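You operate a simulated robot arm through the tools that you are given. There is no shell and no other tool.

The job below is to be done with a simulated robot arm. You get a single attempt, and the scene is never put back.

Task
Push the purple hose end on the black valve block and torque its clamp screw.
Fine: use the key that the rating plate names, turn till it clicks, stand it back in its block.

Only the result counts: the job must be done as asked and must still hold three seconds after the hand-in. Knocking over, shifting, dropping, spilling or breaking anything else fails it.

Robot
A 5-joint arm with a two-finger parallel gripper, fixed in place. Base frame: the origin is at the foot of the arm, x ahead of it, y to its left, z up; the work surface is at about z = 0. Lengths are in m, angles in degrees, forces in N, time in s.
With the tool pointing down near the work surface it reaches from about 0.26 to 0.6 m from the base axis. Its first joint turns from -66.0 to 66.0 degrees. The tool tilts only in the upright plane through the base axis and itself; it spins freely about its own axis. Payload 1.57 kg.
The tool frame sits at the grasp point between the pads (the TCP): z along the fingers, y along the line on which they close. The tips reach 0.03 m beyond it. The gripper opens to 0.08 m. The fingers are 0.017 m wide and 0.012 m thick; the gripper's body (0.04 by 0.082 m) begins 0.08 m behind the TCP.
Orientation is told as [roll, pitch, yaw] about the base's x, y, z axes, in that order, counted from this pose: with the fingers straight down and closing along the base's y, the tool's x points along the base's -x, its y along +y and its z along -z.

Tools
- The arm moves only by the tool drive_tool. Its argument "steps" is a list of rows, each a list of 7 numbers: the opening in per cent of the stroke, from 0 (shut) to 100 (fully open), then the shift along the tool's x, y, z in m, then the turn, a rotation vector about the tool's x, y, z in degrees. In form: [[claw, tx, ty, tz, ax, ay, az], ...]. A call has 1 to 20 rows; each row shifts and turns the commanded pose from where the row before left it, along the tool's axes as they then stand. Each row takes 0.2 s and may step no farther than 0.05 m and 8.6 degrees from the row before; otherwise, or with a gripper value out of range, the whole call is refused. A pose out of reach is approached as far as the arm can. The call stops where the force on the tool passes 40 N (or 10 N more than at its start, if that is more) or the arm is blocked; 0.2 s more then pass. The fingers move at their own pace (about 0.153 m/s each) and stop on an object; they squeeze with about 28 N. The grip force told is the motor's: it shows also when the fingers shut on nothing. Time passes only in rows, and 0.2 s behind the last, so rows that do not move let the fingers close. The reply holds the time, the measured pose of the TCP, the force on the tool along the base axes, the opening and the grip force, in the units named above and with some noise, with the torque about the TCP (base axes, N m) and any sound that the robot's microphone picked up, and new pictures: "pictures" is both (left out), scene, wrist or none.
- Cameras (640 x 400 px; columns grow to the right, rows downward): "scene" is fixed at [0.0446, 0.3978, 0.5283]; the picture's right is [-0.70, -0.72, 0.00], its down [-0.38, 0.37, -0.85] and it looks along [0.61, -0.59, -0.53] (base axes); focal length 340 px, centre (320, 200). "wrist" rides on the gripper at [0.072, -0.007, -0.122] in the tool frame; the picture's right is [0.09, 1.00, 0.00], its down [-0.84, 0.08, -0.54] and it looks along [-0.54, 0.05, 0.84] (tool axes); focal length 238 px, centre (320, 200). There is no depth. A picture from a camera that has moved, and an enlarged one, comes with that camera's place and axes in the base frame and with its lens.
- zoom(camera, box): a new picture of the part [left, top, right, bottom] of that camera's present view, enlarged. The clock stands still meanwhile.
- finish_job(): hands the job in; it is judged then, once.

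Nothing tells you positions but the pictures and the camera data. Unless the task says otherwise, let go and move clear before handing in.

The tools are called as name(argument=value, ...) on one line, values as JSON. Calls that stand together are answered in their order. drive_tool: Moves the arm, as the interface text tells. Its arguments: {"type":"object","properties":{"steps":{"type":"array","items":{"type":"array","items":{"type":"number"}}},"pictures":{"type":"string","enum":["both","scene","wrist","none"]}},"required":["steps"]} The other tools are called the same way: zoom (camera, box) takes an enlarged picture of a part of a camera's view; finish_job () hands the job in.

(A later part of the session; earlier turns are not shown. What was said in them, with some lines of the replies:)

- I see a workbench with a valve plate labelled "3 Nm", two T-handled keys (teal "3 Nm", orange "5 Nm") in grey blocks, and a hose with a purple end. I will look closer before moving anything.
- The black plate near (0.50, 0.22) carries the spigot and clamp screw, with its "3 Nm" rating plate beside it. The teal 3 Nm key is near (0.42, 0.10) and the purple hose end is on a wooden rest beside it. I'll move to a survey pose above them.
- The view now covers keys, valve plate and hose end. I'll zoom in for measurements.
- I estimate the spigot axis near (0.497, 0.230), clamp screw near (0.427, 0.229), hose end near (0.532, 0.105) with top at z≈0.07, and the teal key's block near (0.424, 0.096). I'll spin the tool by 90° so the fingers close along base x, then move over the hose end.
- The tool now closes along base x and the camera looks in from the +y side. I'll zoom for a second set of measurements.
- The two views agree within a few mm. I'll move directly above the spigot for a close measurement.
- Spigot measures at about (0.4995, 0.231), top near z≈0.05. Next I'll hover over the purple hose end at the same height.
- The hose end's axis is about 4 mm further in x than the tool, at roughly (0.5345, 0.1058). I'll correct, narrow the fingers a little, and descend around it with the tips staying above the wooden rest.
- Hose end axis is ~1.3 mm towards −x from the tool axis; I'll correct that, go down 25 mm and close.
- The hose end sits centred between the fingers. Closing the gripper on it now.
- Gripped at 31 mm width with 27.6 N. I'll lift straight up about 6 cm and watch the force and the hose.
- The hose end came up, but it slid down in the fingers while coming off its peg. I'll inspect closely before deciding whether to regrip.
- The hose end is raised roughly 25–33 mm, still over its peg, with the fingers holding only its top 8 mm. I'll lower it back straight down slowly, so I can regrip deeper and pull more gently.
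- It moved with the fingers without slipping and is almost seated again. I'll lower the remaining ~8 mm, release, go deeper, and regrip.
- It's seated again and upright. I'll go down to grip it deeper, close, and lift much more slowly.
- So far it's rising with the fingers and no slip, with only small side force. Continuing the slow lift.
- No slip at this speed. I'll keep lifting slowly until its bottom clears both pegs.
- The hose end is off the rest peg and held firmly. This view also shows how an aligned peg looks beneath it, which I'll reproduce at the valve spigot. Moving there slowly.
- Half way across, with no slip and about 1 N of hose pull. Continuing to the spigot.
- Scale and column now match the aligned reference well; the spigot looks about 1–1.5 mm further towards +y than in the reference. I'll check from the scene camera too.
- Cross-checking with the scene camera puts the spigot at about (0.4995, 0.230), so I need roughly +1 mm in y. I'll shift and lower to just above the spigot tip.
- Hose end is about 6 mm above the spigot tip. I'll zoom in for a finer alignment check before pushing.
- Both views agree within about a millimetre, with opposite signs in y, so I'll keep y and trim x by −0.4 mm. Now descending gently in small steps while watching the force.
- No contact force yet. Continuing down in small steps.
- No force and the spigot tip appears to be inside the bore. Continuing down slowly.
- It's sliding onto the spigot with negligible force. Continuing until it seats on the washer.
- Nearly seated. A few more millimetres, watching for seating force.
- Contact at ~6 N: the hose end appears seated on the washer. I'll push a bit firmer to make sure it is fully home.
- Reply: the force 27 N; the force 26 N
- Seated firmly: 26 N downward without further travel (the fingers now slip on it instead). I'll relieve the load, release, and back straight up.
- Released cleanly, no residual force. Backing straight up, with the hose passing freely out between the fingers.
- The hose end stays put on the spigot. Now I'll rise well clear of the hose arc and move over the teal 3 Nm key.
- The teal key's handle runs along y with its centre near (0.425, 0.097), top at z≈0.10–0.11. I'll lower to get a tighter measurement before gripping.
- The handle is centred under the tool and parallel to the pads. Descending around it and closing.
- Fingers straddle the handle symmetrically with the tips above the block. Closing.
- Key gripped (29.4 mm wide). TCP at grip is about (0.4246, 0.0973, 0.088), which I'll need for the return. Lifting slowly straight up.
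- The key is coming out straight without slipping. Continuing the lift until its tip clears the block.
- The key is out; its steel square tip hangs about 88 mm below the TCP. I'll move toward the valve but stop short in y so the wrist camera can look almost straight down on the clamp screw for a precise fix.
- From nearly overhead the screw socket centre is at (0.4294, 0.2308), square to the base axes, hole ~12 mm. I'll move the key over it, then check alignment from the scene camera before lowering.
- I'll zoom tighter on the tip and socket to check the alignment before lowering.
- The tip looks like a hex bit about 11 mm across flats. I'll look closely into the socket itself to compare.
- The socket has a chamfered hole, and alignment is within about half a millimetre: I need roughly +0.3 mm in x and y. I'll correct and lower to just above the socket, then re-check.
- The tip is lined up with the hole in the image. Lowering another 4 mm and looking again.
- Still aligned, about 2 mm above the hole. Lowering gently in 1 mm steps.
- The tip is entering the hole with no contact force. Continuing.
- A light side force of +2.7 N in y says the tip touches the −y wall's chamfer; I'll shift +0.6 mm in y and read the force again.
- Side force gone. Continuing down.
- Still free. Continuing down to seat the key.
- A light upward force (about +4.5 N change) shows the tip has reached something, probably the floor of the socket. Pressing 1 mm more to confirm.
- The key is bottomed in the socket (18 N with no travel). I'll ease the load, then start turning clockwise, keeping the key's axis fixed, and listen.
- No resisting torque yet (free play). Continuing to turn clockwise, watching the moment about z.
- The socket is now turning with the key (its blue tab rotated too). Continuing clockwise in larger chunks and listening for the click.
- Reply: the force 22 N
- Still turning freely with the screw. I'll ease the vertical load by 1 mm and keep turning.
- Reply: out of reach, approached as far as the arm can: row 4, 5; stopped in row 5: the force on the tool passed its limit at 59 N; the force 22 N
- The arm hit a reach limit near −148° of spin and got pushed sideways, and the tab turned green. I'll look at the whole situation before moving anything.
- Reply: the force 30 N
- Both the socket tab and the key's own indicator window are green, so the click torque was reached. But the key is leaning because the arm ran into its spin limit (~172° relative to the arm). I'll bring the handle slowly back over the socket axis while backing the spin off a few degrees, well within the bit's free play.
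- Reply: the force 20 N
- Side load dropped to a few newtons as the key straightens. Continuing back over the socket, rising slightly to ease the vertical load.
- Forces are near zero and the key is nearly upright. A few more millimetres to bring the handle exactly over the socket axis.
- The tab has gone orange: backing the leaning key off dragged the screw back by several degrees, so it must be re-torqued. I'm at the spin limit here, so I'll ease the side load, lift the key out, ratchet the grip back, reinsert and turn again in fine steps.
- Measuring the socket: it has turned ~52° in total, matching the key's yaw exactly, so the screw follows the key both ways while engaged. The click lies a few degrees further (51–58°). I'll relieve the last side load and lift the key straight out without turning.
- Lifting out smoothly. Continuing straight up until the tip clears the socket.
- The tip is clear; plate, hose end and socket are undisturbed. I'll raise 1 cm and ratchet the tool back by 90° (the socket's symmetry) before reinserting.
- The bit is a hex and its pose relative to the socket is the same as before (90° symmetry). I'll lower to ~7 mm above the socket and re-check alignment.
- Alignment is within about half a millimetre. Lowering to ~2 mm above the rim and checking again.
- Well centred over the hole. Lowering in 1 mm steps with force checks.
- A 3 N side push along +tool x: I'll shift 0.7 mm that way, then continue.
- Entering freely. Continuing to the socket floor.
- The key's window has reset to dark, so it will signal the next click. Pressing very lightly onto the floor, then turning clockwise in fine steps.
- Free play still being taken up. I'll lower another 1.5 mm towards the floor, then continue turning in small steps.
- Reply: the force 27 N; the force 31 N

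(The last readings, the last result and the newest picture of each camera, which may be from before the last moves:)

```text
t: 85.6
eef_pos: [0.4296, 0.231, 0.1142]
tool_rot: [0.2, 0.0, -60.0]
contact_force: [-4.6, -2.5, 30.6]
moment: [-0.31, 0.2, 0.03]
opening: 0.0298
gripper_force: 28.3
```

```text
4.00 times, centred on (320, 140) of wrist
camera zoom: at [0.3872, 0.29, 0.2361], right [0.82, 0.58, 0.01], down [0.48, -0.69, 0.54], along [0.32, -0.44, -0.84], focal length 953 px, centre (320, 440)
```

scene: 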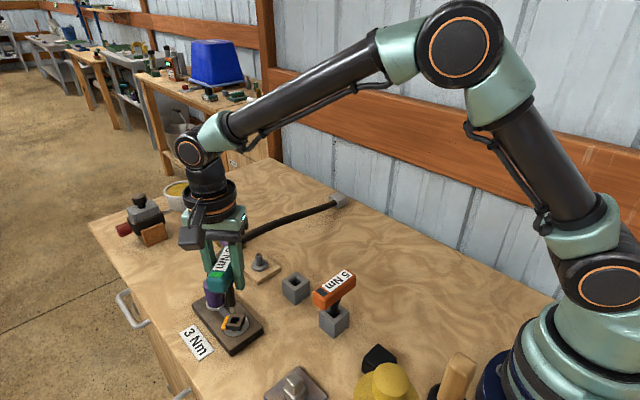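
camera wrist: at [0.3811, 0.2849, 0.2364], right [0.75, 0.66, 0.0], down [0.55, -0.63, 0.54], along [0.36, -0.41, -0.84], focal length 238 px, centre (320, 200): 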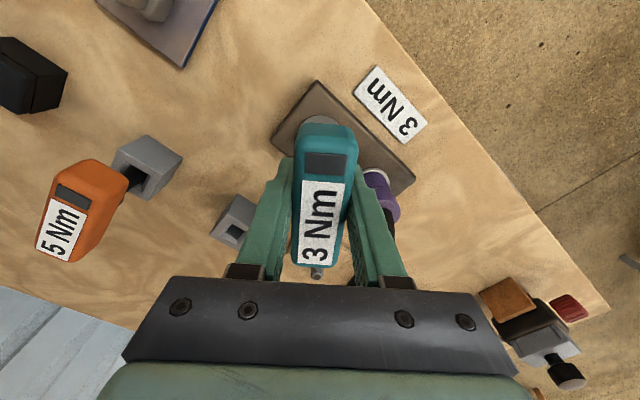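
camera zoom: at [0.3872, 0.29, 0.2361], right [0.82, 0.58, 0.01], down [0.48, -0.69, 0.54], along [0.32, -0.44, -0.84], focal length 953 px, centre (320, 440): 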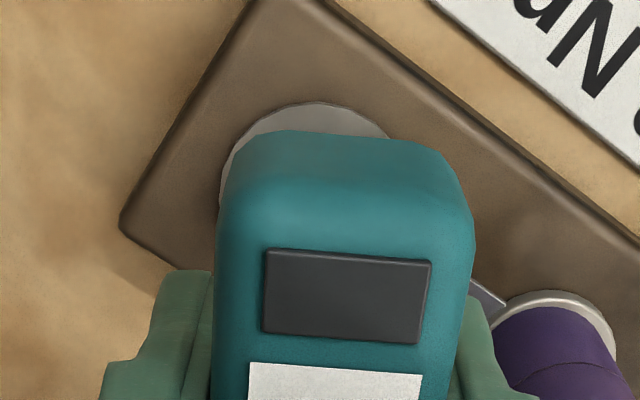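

The tab is green again (socket at ~57.6°), but the key's own window has not signalled this time, so I'll ease the vertical load and turn on in 1° steps until it clicks.

drive_tool(steps=[[0, 0, 0, -0.0007, 0, 0, 0], [0, 0, 0, 0, 0, 0, 0]], pictures="none")

drive_tool(steps=[[0, 0, 0, 0, 0, 0, 1], [0, 0, 0, 0, 0, 0, 0]], pictures="wrist")

zoom(camera="scene", box=[217, 295, 257, 335])

```text
t: 86.2
eef_pos: [0.43, 0.2305, 0.1149]
tool_rot: [0.3, 0.0, -59.9]
contact_force: [1.2, 2.5, 20.0]
moment: [0.17, -0.2, 0.02]
opening: 0.0297
gripper_force: 28.0
```

```text
t: 86.8
eef_pos: [0.4298, 0.2301, 0.1136]
tool_rot: [0.3, 0.0, -60.9]
contact_force: [1.7, 4.1, 18.1]
moment: [0.3, -0.22, -0.03]
opening: 0.0296
gripper_force: 28.0
camera wrist: at [0.3881, 0.2905, 0.2361], right [0.83, 0.56, 0.0], down [0.47, -0.69, 0.54], along [0.31, -0.45, -0.84], focal length 238 px, centre (320, 200)
```

wrist: 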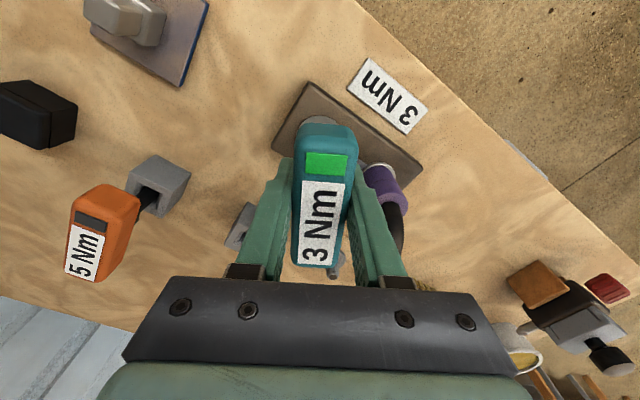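

```text
10.00 times, centred on (237, 315) of scene
camera zoom: at [0.0445, 0.3978, 0.5284], right [-0.7, -0.72, 0.0], down [-0.38, 0.37, -0.85], along [0.61, -0.59, -0.53], focal length 3403 px, centre (1150, -950)
```

zoom: 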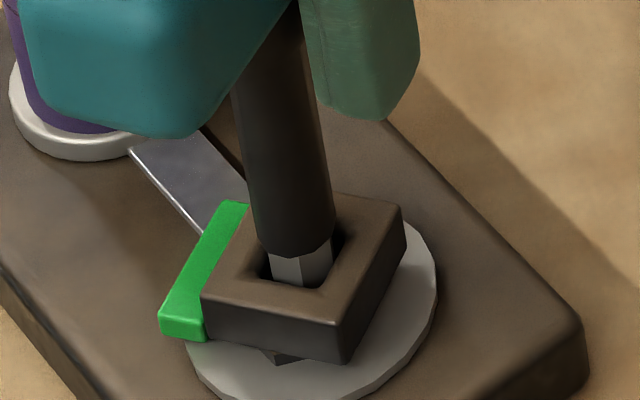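

Clicked: the key's window has turned green and the tab is green. No more turning — I'll lift the key straight out without any rotation.

drive_tool(steps=[[0, 0.0003, 0, -0.001, 0, 0, 0], [0, 0, 0, -0.001, 0, 0, 0], [0, 0, 0, -0.001, 0, 0, 0], [0, 0, 0, 0, 0, 0, 0]], pictures="none")

zoom(camera="scene", box=[217, 295, 257, 335])

```text
t: 87.8
eef_pos: [0.429, 0.2301, 0.1154]
tool_rot: [0.0, 0.0, -61.0]
contact_force: [5.9, 2.7, -4.0]
moment: [0.2, -0.43, -0.02]
opening: 0.0297
gripper_force: 28.3
```

```text
10.00 times, centred on (237, 315) of scene
camera zoom: at [0.0446, 0.3978, 0.5283], right [-0.7, -0.72, 0.0], down [-0.38, 0.37, -0.85], along [0.61, -0.59, -0.53], focal length 3403 px, centre (1150, -950)
```

zoom: 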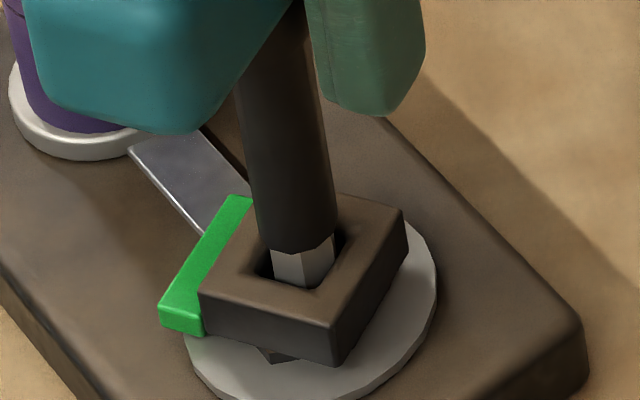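

Still green. There's a small side load along +tool y; I'll relieve it and keep lifting.

drive_tool(steps=[[0, 0, 0.0004, -0.0005, 0, 0, 0], [0, 0, 0.0003, -0.001, 0, 0, 0], [0, 0, 0, -0.0015, 0, 0, 0], [0, 0, 0, 0, 0, 0, 0]], pictures="none")

zoom(camera="scene", box=[217, 295, 257, 335])

```text
t: 88.8
eef_pos: [0.4291, 0.2305, 0.1187]
tool_rot: [0.0, -0.1, -61.0]
contact_force: [-0.5, 0.8, -1.2]
moment: [-0.04, 0.02, 0.0]
opening: 0.0296
gripper_force: 28.3
```

```text
10.00 times, centred on (237, 315) of scene
camera zoom: at [0.0446, 0.3978, 0.5283], right [-0.7, -0.72, 0.0], down [-0.38, 0.37, -0.85], along [0.61, -0.59, -0.53], focal length 3403 px, centre (1150, -950)
```

zoom: 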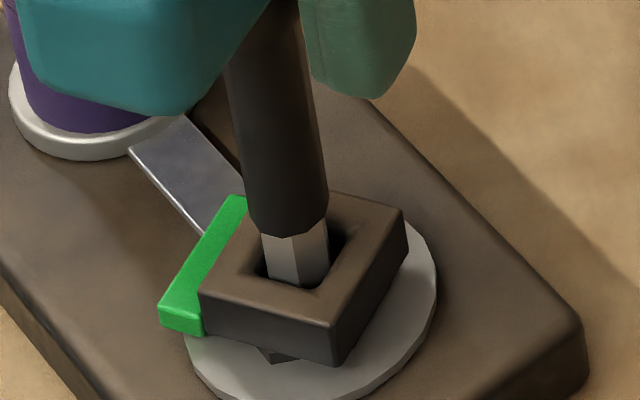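

No load now, tab still green. Lifting the key clear.

drive_tool(steps=[[0, 0, 0, -0.002, 0, 0, 0], [0, 0, 0, -0.002, 0, 0, 0], [0, 0, 0, -0.002, 0, 0, 0], [0, 0, 0, -0.003, 0, 0, 0], [0, 0, 0, -0.003, 0, 0, 0], [0, 0, 0, -0.004, 0, 0, 0], [0, 0, 0, -0.005, 0, 0, 0], [0, 0, 0, -0.006, 0, 0, 0], [0, 0, 0, 0, 0, 0, 0]], pictures="both")

zoom(camera="scene", box=[187, 245, 277, 335])

zoom(camera="wrist", box=[220, 60, 420, 260])

```text
t: 90.8
eef_pos: [0.4293, 0.231, 0.1454]
tool_rot: [0.1, 0.0, -61.0]
contact_force: [-0.1, 0.6, -1.1]
moment: [-0.01, -0.01, 0.02]
opening: 0.0297
gripper_force: 28.1
camera wrist: at [0.3883, 0.291, 0.2686], right [0.83, 0.56, 0.0], down [0.47, -0.69, 0.54], along [0.31, -0.45, -0.84], focal length 238 px, centre (320, 200)
```

scene: 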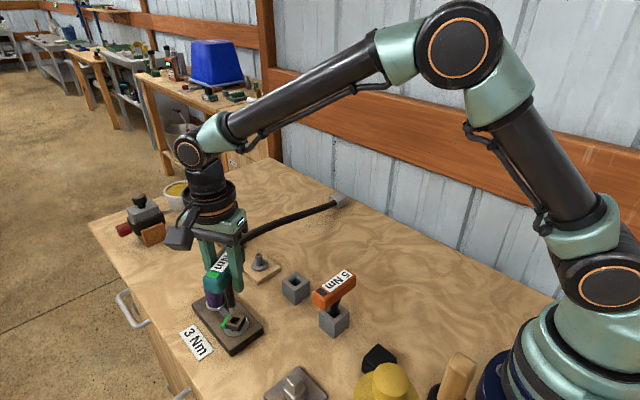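
wrist: 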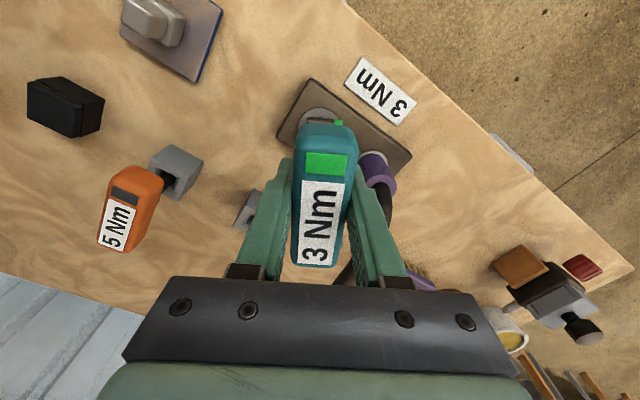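

```text
4.44 times, centred on (232, 290) of scene
camera zoom: at [0.0446, 0.3978, 0.5283], right [-0.7, -0.72, 0.0], down [-0.38, 0.37, -0.85], along [0.61, -0.59, -0.53], focal length 1512 px, centre (711, -200)
```

zoom: 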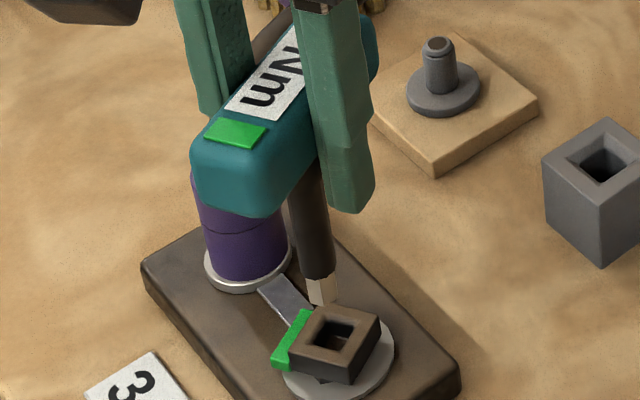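

```text
2.00 times, centred on (320, 160) of wrist
camera zoom: at [0.3883, 0.291, 0.2686], right [0.83, 0.56, 0.0], down [0.47, -0.69, 0.54], along [0.31, -0.45, -0.84], focal length 477 px, centre (320, 280)
```

zoom: 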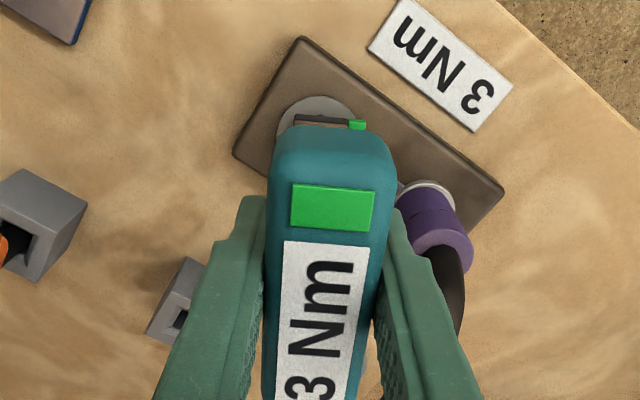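

The key is out with the tab still green. Now I'll raise, turn the tool back to the key's original orientation (in free air), and carry it back over its block.

drive_tool(steps=[[0, 0, 0, -0.02, 0, 0, 0], [0, 0, 0, 0, 0, 0, 7.25], [0, 0, 0, 0, 0, 0, 7.25], [0, 0, 0, 0, 0, 0, 7.25], [0, 0, 0, 0, 0, 0, 7.25], [0, -0.015, -0.0005, 0, 0, 0, 0], [0, -0.015, -0.0005, 0, 0, 0, 0], [0, -0.015, -0.0005, 0, 0, 0, 0], [0, -0.015, -0.0005, 0, 0, 0, 0], [0, -0.015, -0.0005, 0, 0, 0, 0], [0, -0.015, -0.0005, 0, 0, 0, 0], [0, -0.015, -0.0005, 0, 0, 0, 0], [0, -0.015, -0.0005, 0, 0, 0, 0], [0, -0.0145, -0.0008, 0, 0, 0, 0], [0, 0, 0, 0, 0, 0, 0]], pictures="both")

zoom(camera="scene", box=[255, 210, 335, 310])

zoom(camera="scene", box=[280, 250, 320, 290])

zoom(camera="scene", box=[190, 260, 270, 340])

```text
t: 94.0
eef_pos: [0.4252, 0.096, 0.1671]
tool_rot: [0.2, 0.0, -89.9]
contact_force: [0.3, -0.2, -1.5]
moment: [-0.01, 0.03, -0.03]
opening: 0.03
gripper_force: 27.7
camera wrist: at [0.4177, 0.1685, 0.2892], right [1.0, 0.09, 0.0], down [0.08, -0.84, 0.54], along [0.05, -0.54, -0.84], focal length 238 px, centre (320, 200)
```

scene: 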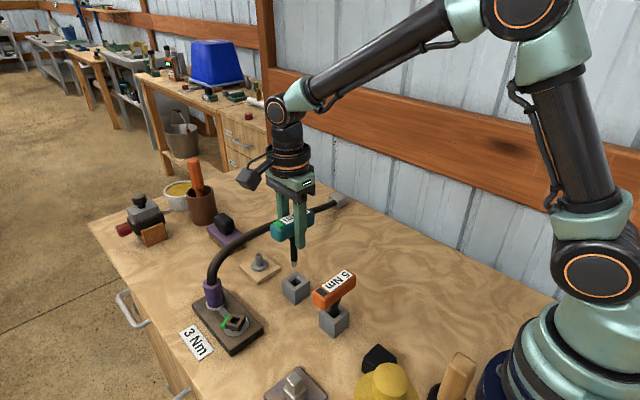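
wrist: 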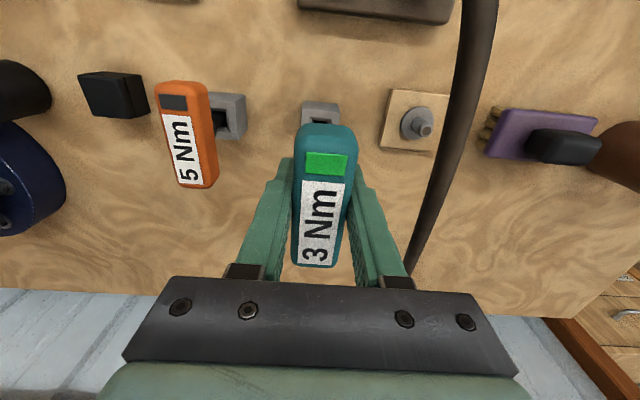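

```text
4.00 times, centred on (295, 260) of scene
camera zoom: at [0.0446, 0.3978, 0.5283], right [-0.7, -0.72, 0.0], down [-0.38, 0.37, -0.85], along [0.61, -0.59, -0.53], focal length 1361 px, centre (420, -40)
```

zoom: 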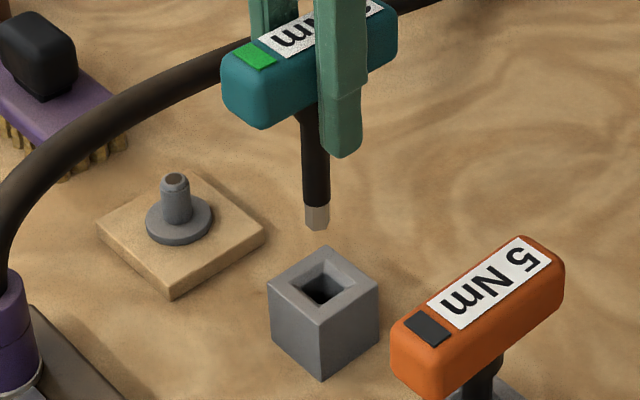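

```text
10.00 times, centred on (300, 270) of scene
camera zoom: at [0.0446, 0.3978, 0.5283], right [-0.7, -0.72, 0.0], down [-0.38, 0.37, -0.85], along [0.61, -0.59, -0.53], focal length 3403 px, centre (520, -500)
```

zoom: 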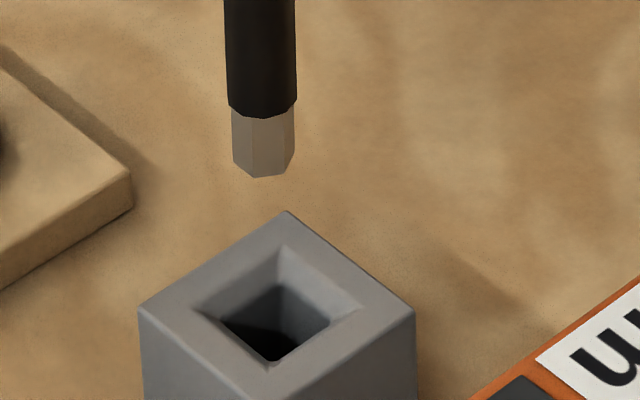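

```text
5.00 times, centred on (230, 300) of scene
camera zoom: at [0.0446, 0.3978, 0.5283], right [-0.7, -0.72, 0.0], down [-0.38, 0.37, -0.85], along [0.61, -0.59, -0.53], focal length 1702 px, centre (770, -300)
```

zoom: 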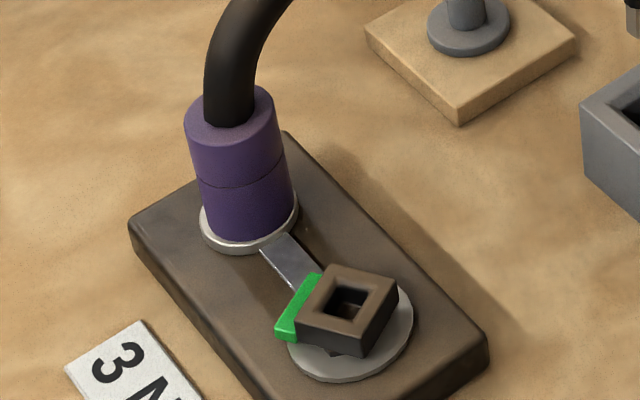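

Tab remains green and the hose end is seated. The key is over its block with the same tip-to-block relation as when I lifted it out. Lowering towards the hole.

drive_tool(steps=[[0, 0, 0, 0.005, 0, 0, 0], [0, 0, 0, 0.006, 0, 0, 0], [0, 0, 0, 0.006, 0, 0, 0], [0, 0, 0, 0.006, 0, 0, 0], [0, 0, 0, 0.006, 0, 0, 0], [0, 0, 0, 0.005, 0, 0, 0], [0, 0, 0, 0, 0, 0, 0]], pictures="wrist")

zoom(camera="scene", box=[280, 260, 315, 295])

```text
t: 95.6
eef_pos: [0.426, 0.0967, 0.1317]
tool_rot: [0.1, 0.0, -90.1]
contact_force: [-0.6, -0.8, -1.1]
moment: [0.01, -0.04, 0.06]
opening: 0.0296
gripper_force: 27.8
camera wrist: at [0.4175, 0.1689, 0.2544], right [1.0, 0.09, 0.0], down [0.08, -0.84, 0.54], along [0.05, -0.54, -0.84], focal length 238 px, centre (320, 200)
```

wrist: 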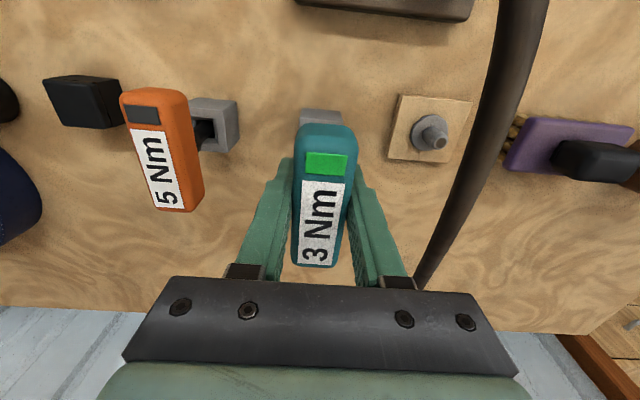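

```text
11.43 times, centred on (298, 278) of scene
camera zoom: at [0.0446, 0.3978, 0.5283], right [-0.7, -0.72, 0.0], down [-0.38, 0.37, -0.85], along [0.61, -0.59, -0.53], focal length 3889 px, centre (577, -686)
```

zoom: 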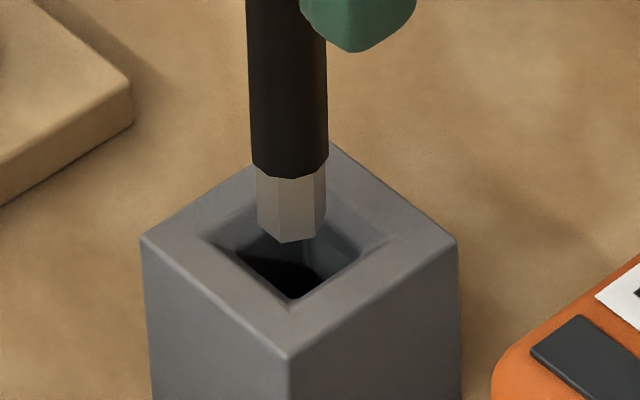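

The tip is inside the chamfer outline. Lowering gently and watching the side force.

drive_tool(steps=[[0, -0.0002, -0.0003, 0.0015, 0, 0, 0], [0, 0, 0, 0.0015, 0, 0, 0], [0, 0, 0, 0.0015, 0, 0, 0], [0, 0, 0, 0.0015, 0, 0, 0], [0, 0, 0, 0.0015, 0, 0, 0], [0, 0, 0, 0, 0, 0, 0]], pictures="none")

zoom(camera="scene", box=[280, 260, 315, 295])

```text
t: 97.0
eef_pos: [0.4254, 0.098, 0.124]
tool_rot: [0.1, -0.1, -90.0]
contact_force: [0.2, 0.6, -0.9]
moment: [0.01, -0.02, 0.02]
opening: 0.0298
gripper_force: 28.2
```

```text
11.43 times, centred on (298, 278) of scene
camera zoom: at [0.0446, 0.3978, 0.5283], right [-0.7, -0.72, 0.0], down [-0.38, 0.37, -0.85], along [0.61, -0.59, -0.53], focal length 3889 px, centre (577, -686)
```

zoom: 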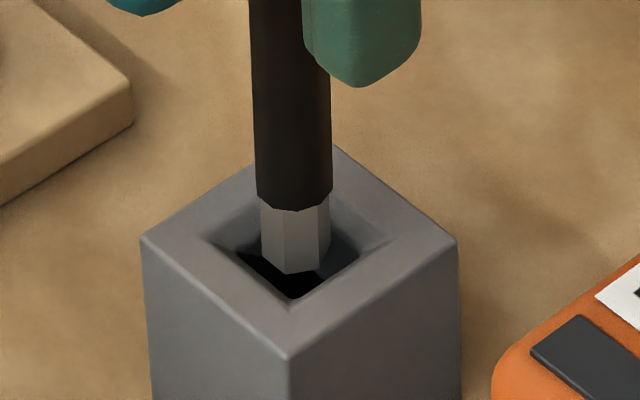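

No contact; the tip is entering the hole cleanly. Continuing down.

drive_tool(steps=[[0, 0, 0, 0.0015, 0, 0, 0], [0, 0, 0, 0.0015, 0, 0, 0], [0, 0, 0, 0.0015, 0, 0, 0], [0, 0, 0, 0.0015, 0, 0, 0], [0, 0, 0, 0.002, 0, 0, 0], [0, 0, 0, 0, 0, 0, 0]], pictures="none")

zoom(camera="scene", box=[280, 260, 315, 295])

```text
t: 98.4
eef_pos: [0.4244, 0.0964, 0.1172]
tool_rot: [0.1, 0.0, -90.0]
contact_force: [0.1, -0.4, -1.0]
moment: [0.04, -0.01, -0.02]
opening: 0.0294
gripper_force: 28.2
```

```text
11.43 times, centred on (298, 278) of scene
camera zoom: at [0.0446, 0.3978, 0.5283], right [-0.7, -0.72, 0.0], down [-0.38, 0.37, -0.85], along [0.61, -0.59, -0.53], focal length 3889 px, centre (577, -686)
```

zoom: 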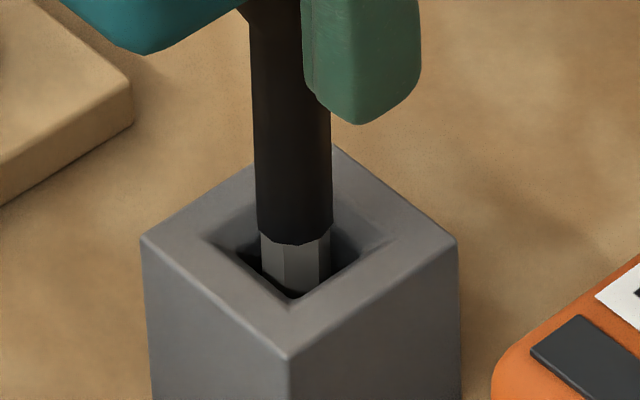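

Still free of contact. The wider shank enters next; continuing with force checks.

drive_tool(steps=[[0, 0, 0, 0.0015, 0, 0, 0], [0, 0, 0, 0.0015, 0, 0, 0], [0, 0, 0, 0.0015, 0, 0, 0], [0, 0, 0, 0.0015, 0, 0, 0], [0, 0, 0, 0.0015, 0, 0, 0], [0, 0, 0, 0, 0, 0, 0]], pictures="none")

zoom(camera="scene", box=[280, 260, 315, 295])

```text
t: 99.8
eef_pos: [0.4239, 0.0967, 0.1088]
tool_rot: [0.1, 0.1, -90.1]
contact_force: [-0.6, 0.1, -1.3]
moment: [-0.02, 0.0, -0.01]
opening: 0.0298
gripper_force: 28.3
```

```text
11.43 times, centred on (298, 278) of scene
camera zoom: at [0.0446, 0.3978, 0.5283], right [-0.7, -0.72, 0.0], down [-0.38, 0.37, -0.85], along [0.61, -0.59, -0.53], focal length 3889 px, centre (577, -686)
```

zoom: 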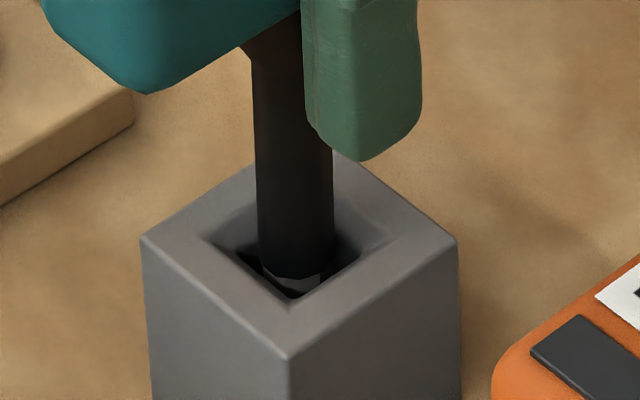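

Sliding in well. Continuing.

drive_tool(steps=[[0, 0, 0, 0.002, 0, 0, 0], [0, 0, 0, 0.002, 0, 0, 0], [0, 0, 0, 0.002, 0, 0, 0], [0, 0, 0, 0.002, 0, 0, 0], [0, 0, 0, 0.002, 0, 0, 0], [0, 0, 0, 0.002, 0, 0, 0], [0, 0, 0, 0, 0, 0, 0]], pictures="none")

zoom(camera="scene", box=[270, 235, 330, 305])

```text
t: 101.4
eef_pos: [0.4257, 0.0957, 0.0975]
tool_rot: [0.1, 0.0, -90.0]
contact_force: [-0.1, 0.3, -1.7]
moment: [-0.04, -0.03, 0.0]
opening: 0.0298
gripper_force: 28.0
```

```text
5.71 times, centred on (300, 270) of scene
camera zoom: at [0.0446, 0.3978, 0.5283], right [-0.7, -0.72, 0.0], down [-0.38, 0.37, -0.85], along [0.61, -0.59, -0.53], focal length 1945 px, centre (434, -200)
```

zoom: 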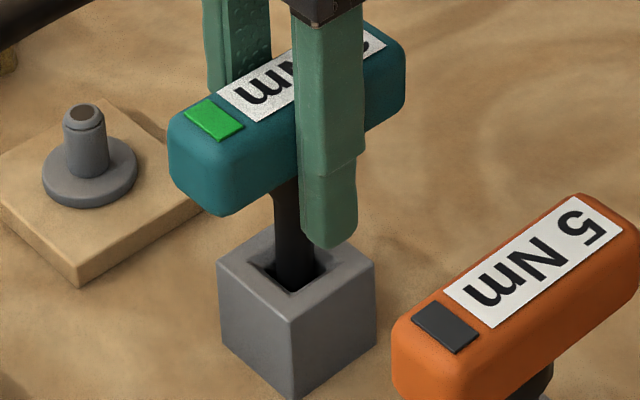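

The key is well into its block with no side load. Lowering the last ~1 cm until it rests on the bottom.

drive_tool(steps=[[0, 0, 0, 0.002, 0, 0, 0], [0, 0, 0, 0.002, 0, 0, 0], [0, 0, 0, 0.0015, 0, 0, 0], [0, 0, 0, 0.001, 0, 0, 0], [0, 0, 0, 0, 0, 0, 0]], pictures="none")

drive_tool(steps=[[0, 0, 0, 0.001, 0, 0, 0], [0, 0, 0, 0.001, 0, 0, 0], [0, 0, 0, 0, 0, 0, 0]], pictures="wrist")

zoom(camera="scene", box=[270, 235, 330, 305])

```text
t: 102.6
eef_pos: [0.4245, 0.0954, 0.091]
tool_rot: [0.2, 0.0, -90.0]
contact_force: [0.5, 0.8, -1.6]
moment: [0.02, 0.02, 0.02]
opening: 0.0299
gripper_force: 27.9
```

```text
t: 103.4
eef_pos: [0.4251, 0.096, 0.0883]
tool_rot: [0.1, 0.0, -90.1]
contact_force: [0.1, -0.4, -1.6]
moment: [0.02, -0.02, -0.03]
opening: 0.0296
gripper_force: 27.6
camera wrist: at [0.4173, 0.1687, 0.2111], right [1.0, 0.09, 0.0], down [0.08, -0.84, 0.54], along [0.05, -0.54, -0.84], focal length 238 px, centre (320, 200)
```

wrist: 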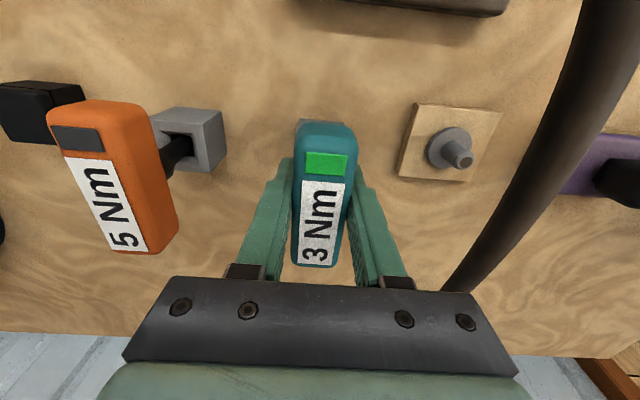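

```text
5.71 times, centred on (300, 270) of scene
camera zoom: at [0.0446, 0.3978, 0.5283], right [-0.7, -0.72, 0.0], down [-0.38, 0.37, -0.85], along [0.61, -0.59, -0.53], focal length 1945 px, centre (434, -200)
```

zoom: 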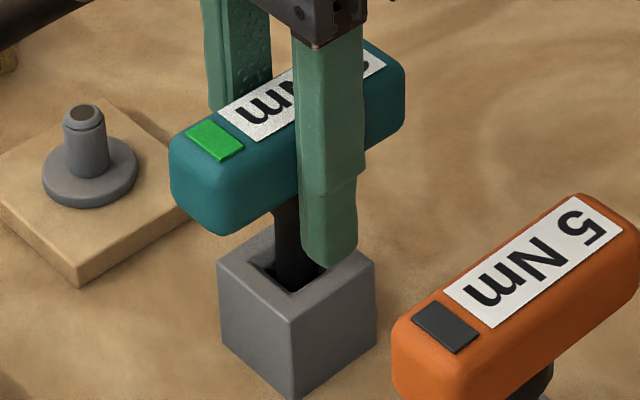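

No bottom contact yet. A few more 1 mm steps.

drive_tool(steps=[[0, 0, 0, 0.001, 0, 0, 0], [0, 0, 0, 0.001, 0, 0, 0], [0, 0, 0, 0, 0, 0, 0]], pictures="none")

drive_tool(steps=[[0, 0, 0, 0.001, 0, 0, 0], [0, 0, 0, 0, 0, 0, 0]], pictures="none")

```text
t: 104.2
eef_pos: [0.4255, 0.0963, 0.0884]
tool_rot: [0.3, 0.0, -89.9]
contact_force: [-7.7, -1.6, 24.1]
moment: [-0.3, 0.61, -0.04]
opening: 0.0297
gripper_force: 28.0
```

```text
t: 104.7
eef_pos: [0.4257, 0.0958, 0.0882]
tool_rot: [0.3, 0.1, -90.0]
contact_force: [-1.7, -0.4, 5.4]
moment: [-0.02, 0.11, -0.04]
opening: 0.0299
gripper_force: 27.9
stopped in row 2: the force on the tool passed its limit at 41 N (the readings are from after the stop); the commanded pose is now the measured one
```

The key bottomed out in its block (force rose at the end). Checking that nothing shifted, then releasing.

drive_tool(steps=[[0, 0, 0, -0.0004, 0, 0, 0], [0, 0, 0, 0, 0, 0, 0]], pictures="both")

zoom(camera="scene", box=[270, 235, 330, 305])

zoom(camera="wrist", box=[220, 80, 420, 280])

```text
t: 105.3
eef_pos: [0.4269, 0.0968, 0.087]
tool_rot: [0.4, 0.1, -90.0]
contact_force: [-1.9, 0.3, 2.0]
moment: [0.03, 0.1, 0.03]
opening: 0.0298
gripper_force: 28.2
camera wrist: at [0.4182, 0.1688, 0.2101], right [1.0, 0.09, 0.0], down [0.08, -0.84, 0.54], along [0.05, -0.54, -0.84], focal length 238 px, centre (320, 200)
```

scene: 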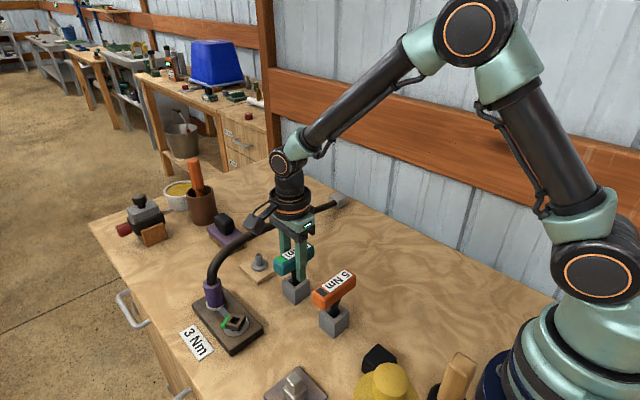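
wrist: 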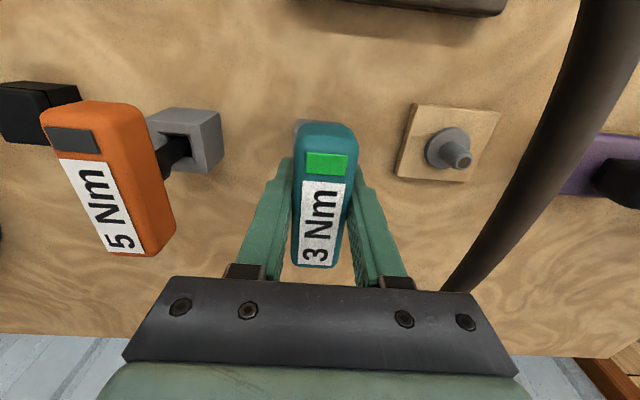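

```text
5.71 times, centred on (300, 270) of scene
camera zoom: at [0.0446, 0.3978, 0.5283], right [-0.7, -0.72, 0.0], down [-0.38, 0.37, -0.85], along [0.61, -0.59, -0.53], focal length 1945 px, centre (434, -200)
```

zoom: 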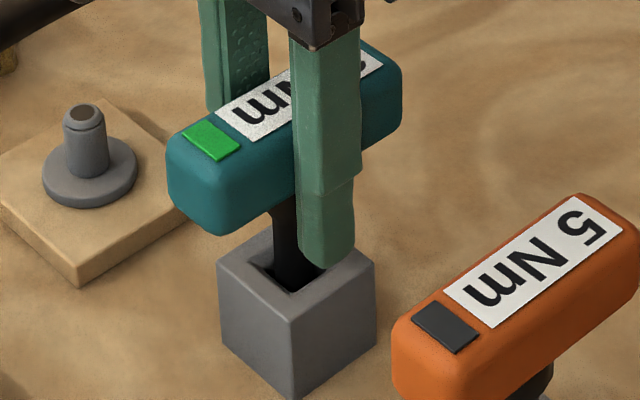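

```text
2.00 times, centred on (320, 180) of wrist
camera zoom: at [0.4182, 0.1688, 0.2101], right [1.0, 0.09, 0.0], down [0.08, -0.84, 0.54], along [0.05, -0.54, -0.84], focal length 477 px, centre (320, 240)
```

zoom: 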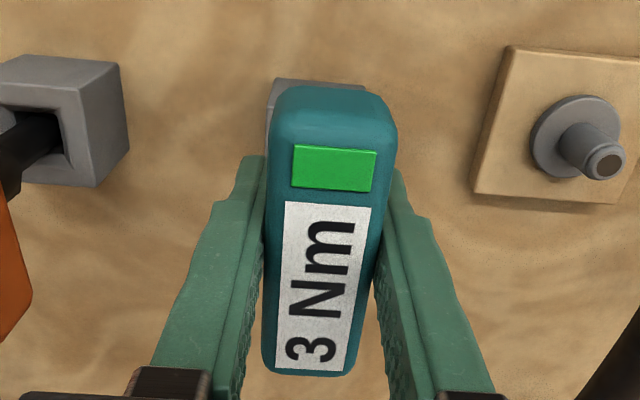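

Handle height and position match the original; the block hasn't moved. Opening the gripper.

drive_tool(steps=[[45, 0, 0, 0, 0, 0, 0], [75, 0, 0, 0, 0, 0, 0], [75, 0, 0, 0, 0, 0, 0]], pictures="wrist")

zoom(camera="scene", box=[260, 225, 330, 305])

zoom(camera="wrist", box=[220, 80, 420, 280])

```text
t: 106.1
eef_pos: [0.4265, 0.0967, 0.0884]
tool_rot: [0.3, 0.1, -90.0]
contact_force: [-0.6, 0.4, 0.0]
moment: [0.03, -0.02, 0.03]
opening: 0.0596
gripper_force: 0.0
camera wrist: at [0.4183, 0.1688, 0.2102], right [1.0, 0.09, 0.01], down [0.08, -0.84, 0.54], along [0.05, -0.54, -0.84], focal length 238 px, centre (320, 200)
```

wrist: 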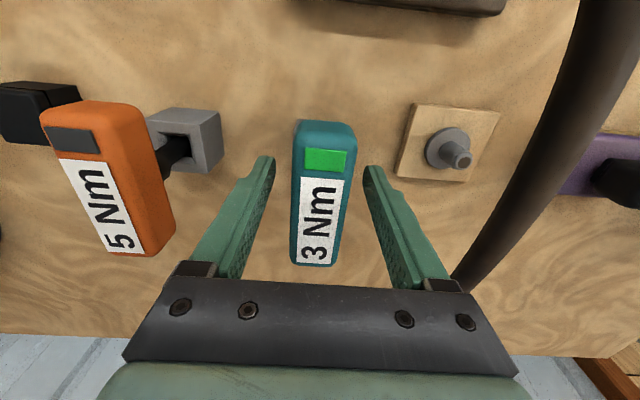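

```text
5.00 times, centred on (295, 265) of scene
camera zoom: at [0.0446, 0.3978, 0.5283], right [-0.7, -0.72, 0.0], down [-0.38, 0.37, -0.85], along [0.61, -0.59, -0.53], focal length 1702 px, centre (445, -125)
```

zoom: 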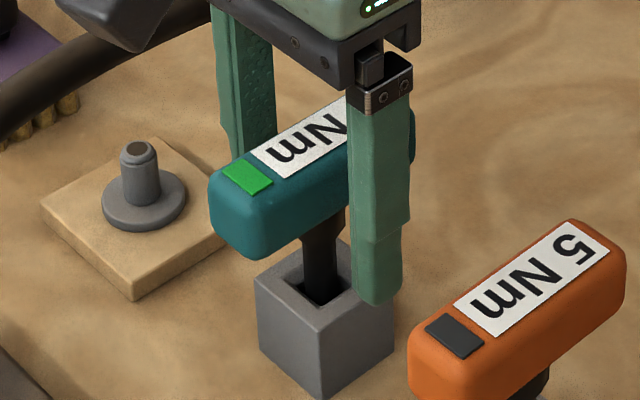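

```text
2.00 times, centred on (320, 180) of wrist
camera zoom: at [0.4183, 0.1688, 0.2102], right [1.0, 0.09, 0.01], down [0.08, -0.84, 0.54], along [0.05, -0.54, -0.84], focal length 477 px, centre (320, 240)
```

zoom: 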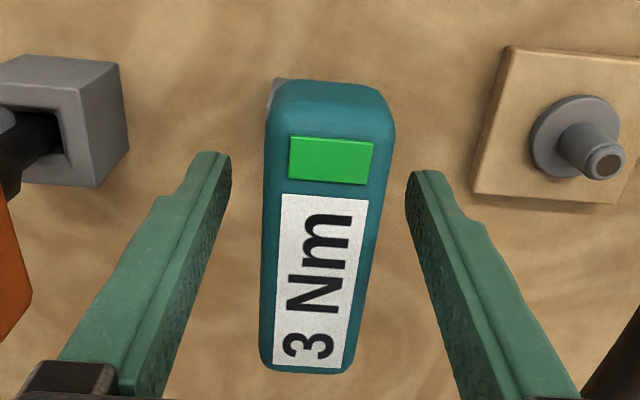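

The key stands upright in its block. Retracting straight up and clear.

drive_tool(steps=[[75, 0, 0, -0.01, 0, 0, 0], [75, 0, 0, -0.02, 0, 0, 0], [75, 0, 0, -0.03, 0, 0, 0], [75, 0, 0, -0.03, 0, 0, 0], [75, 0, 0, -0.04, 0, 0, 0], [75, 0, 0, -0.04, 0, 0, 0], [75, 0, -0.04, -0.02, 0, 0, 0], [75, 0, -0.04, 0, 0, 0, 0], [75, 0, 0, 0, 0, 0, 0]], pictures="both")

zoom(camera="scene", box=[190, 240, 280, 340])

zoom(camera="scene", box=[250, 225, 370, 345])

```text
t: 108.1
eef_pos: [0.3449, 0.0959, 0.2776]
tool_rot: [0.3, 0.2, -90.1]
contact_force: [-0.4, -0.4, -0.1]
moment: [0.01, 0.01, 0.0]
opening: 0.0601
gripper_force: 0.0
camera wrist: at [0.3363, 0.1685, 0.4001], right [1.0, 0.09, 0.01], down [0.08, -0.84, 0.54], along [0.05, -0.54, -0.84], focal length 238 px, centre (320, 200)
```

scene: 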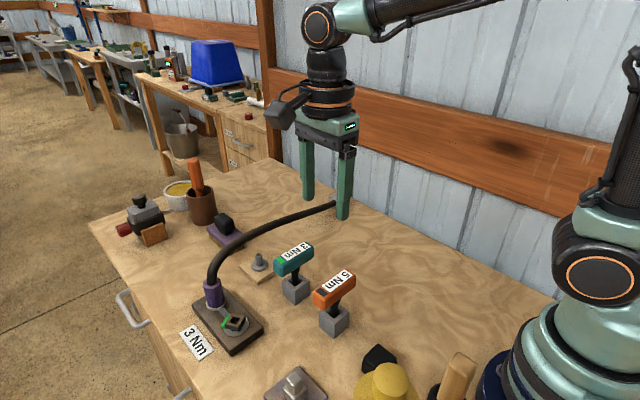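
wrist: 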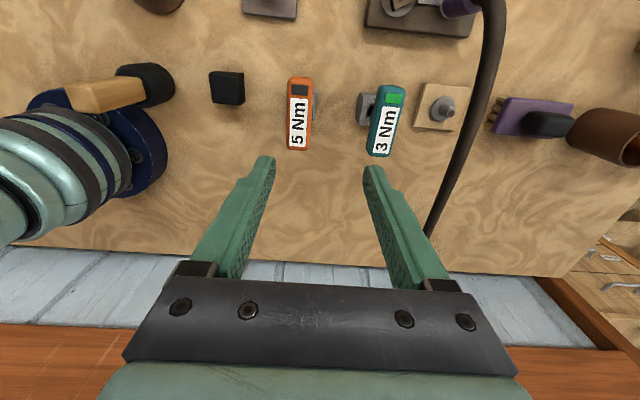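

```text
4.00 times, centred on (235, 290) of scene
camera zoom: at [0.0446, 0.3978, 0.5283], right [-0.7, -0.72, 0.0], down [-0.38, 0.37, -0.85], along [0.61, -0.59, -0.53], focal length 1361 px, centre (660, -160)
```

zoom: 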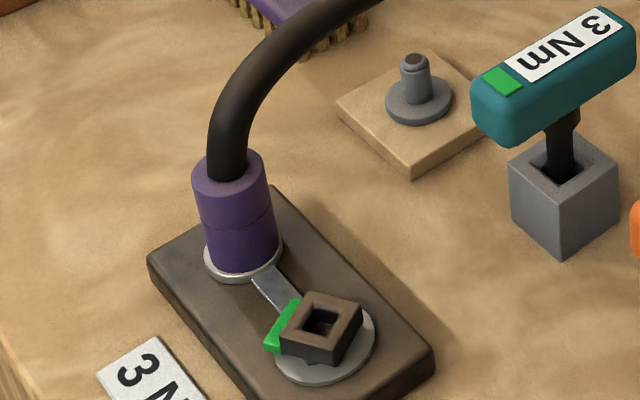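

```text
3.33 times, centred on (310, 285) of scene
camera zoom: at [0.0446, 0.3978, 0.5283], right [-0.7, -0.72, 0.0], down [-0.38, 0.37, -0.85], along [0.61, -0.59, -0.53], focal length 1134 px, centre (353, -83)
```

zoom: 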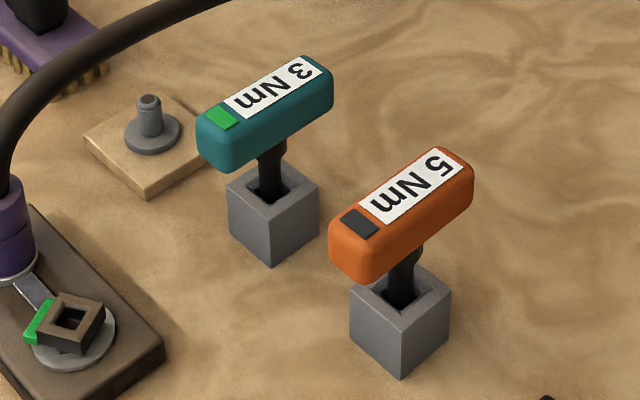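

Hose end is on the valve, the clamp tab is green, and the 3 Nm key stands back in its block. One last close look at the hose seating before handing in.

zoom(camera="scene", box=[198, 270, 248, 320])

drive_tool(steps=[[75, 0, 0, 0, 0, 0, 0], [75, 0, 0, 0, 0, 0, 0], [75, 0, 0, 0, 0, 0, 0], [75, 0, 0, 0, 0, 0, 0], [75, 0, 0, 0, 0, 0, 0], [75, 0, 0, 0, 0, 0, 0], [75, 0, 0, 0, 0, 0, 0], [75, 0, 0, 0, 0, 0, 0], [75, 0, 0, 0, 0, 0, 0], [75, 0, 0, 0, 0, 0, 0]], pictures="scene")

```text
8.00 times, centred on (223, 295) of scene
camera zoom: at [0.0446, 0.3978, 0.5283], right [-0.7, -0.72, 0.0], down [-0.38, 0.37, -0.85], along [0.61, -0.59, -0.53], focal length 2723 px, centre (1096, -560)
```

zoom: 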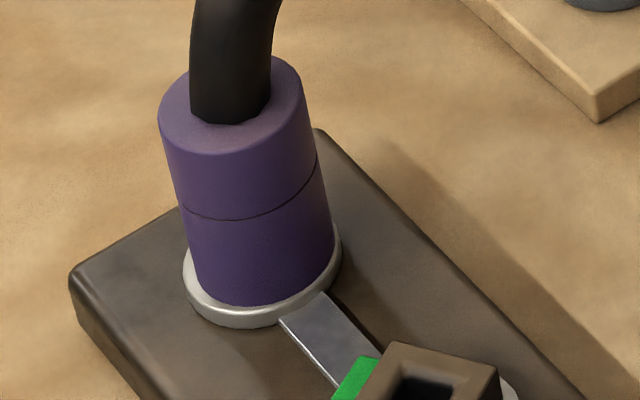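

```text
t: 110.3
eef_pos: [0.3453, 0.0953, 0.278]
tool_rot: [0.4, 0.1, -90.0]
contact_force: [-0.1, -0.4, -1.1]
moment: [0.01, -0.01, -0.01]
opening: 0.0603
gripper_force: 0.0
```

scene: 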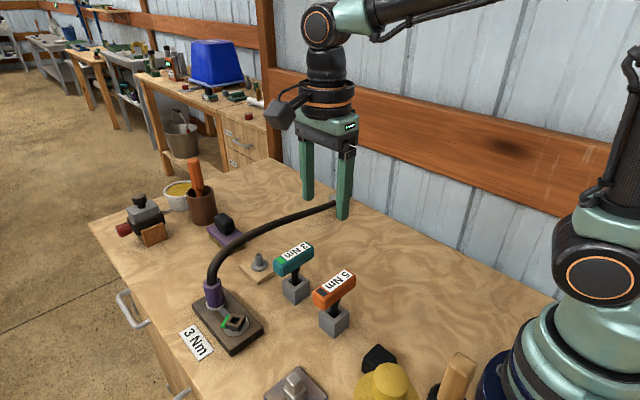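

The scene is stable: the purple hose end sits flush on the spigot washer, the clamp tab is green, and the 3 Nm key stands in its block. The arm is clear and nothing else looks shifted, so I'm handing in.

finish_job()

```text
The job is handed in.
```

The purple hose end is pushed fully onto the black valve block. Its clamp screw is torqued with the 3 Nm key the rating plate names, and the key is back in its block. I handed the job in with the arm clear; no verdict came back with the hand-in.

- **Hose end:** it sits flush on the spigot's washer. It held under about 26 N of push without moving further.
- **Clamp screw:** it took two goes. On the first, the arm ran into its spin limit just as the key clicked and leaned the key over. Straightening the key turned the screw back about 7°, and the valve's tab went from green to orange. I lifted the key out, turned the grip back 90°, reinserted it and tightened in small steps until the key's window and the tab were both green. The tab stayed green after I took the key out.
- **Click:** the microphone reported no sound either time, so I judged the click by the key's window turning green.
- **Key:** it stands upright in its block, within about a millimetre of where it started. I pressed it down until it touched bottom, and that last press briefly reached 41 N; the block did not move.
- **Everything else:** nothing was knocked over or dropped, and I saw nothing shifted in the final pictures.
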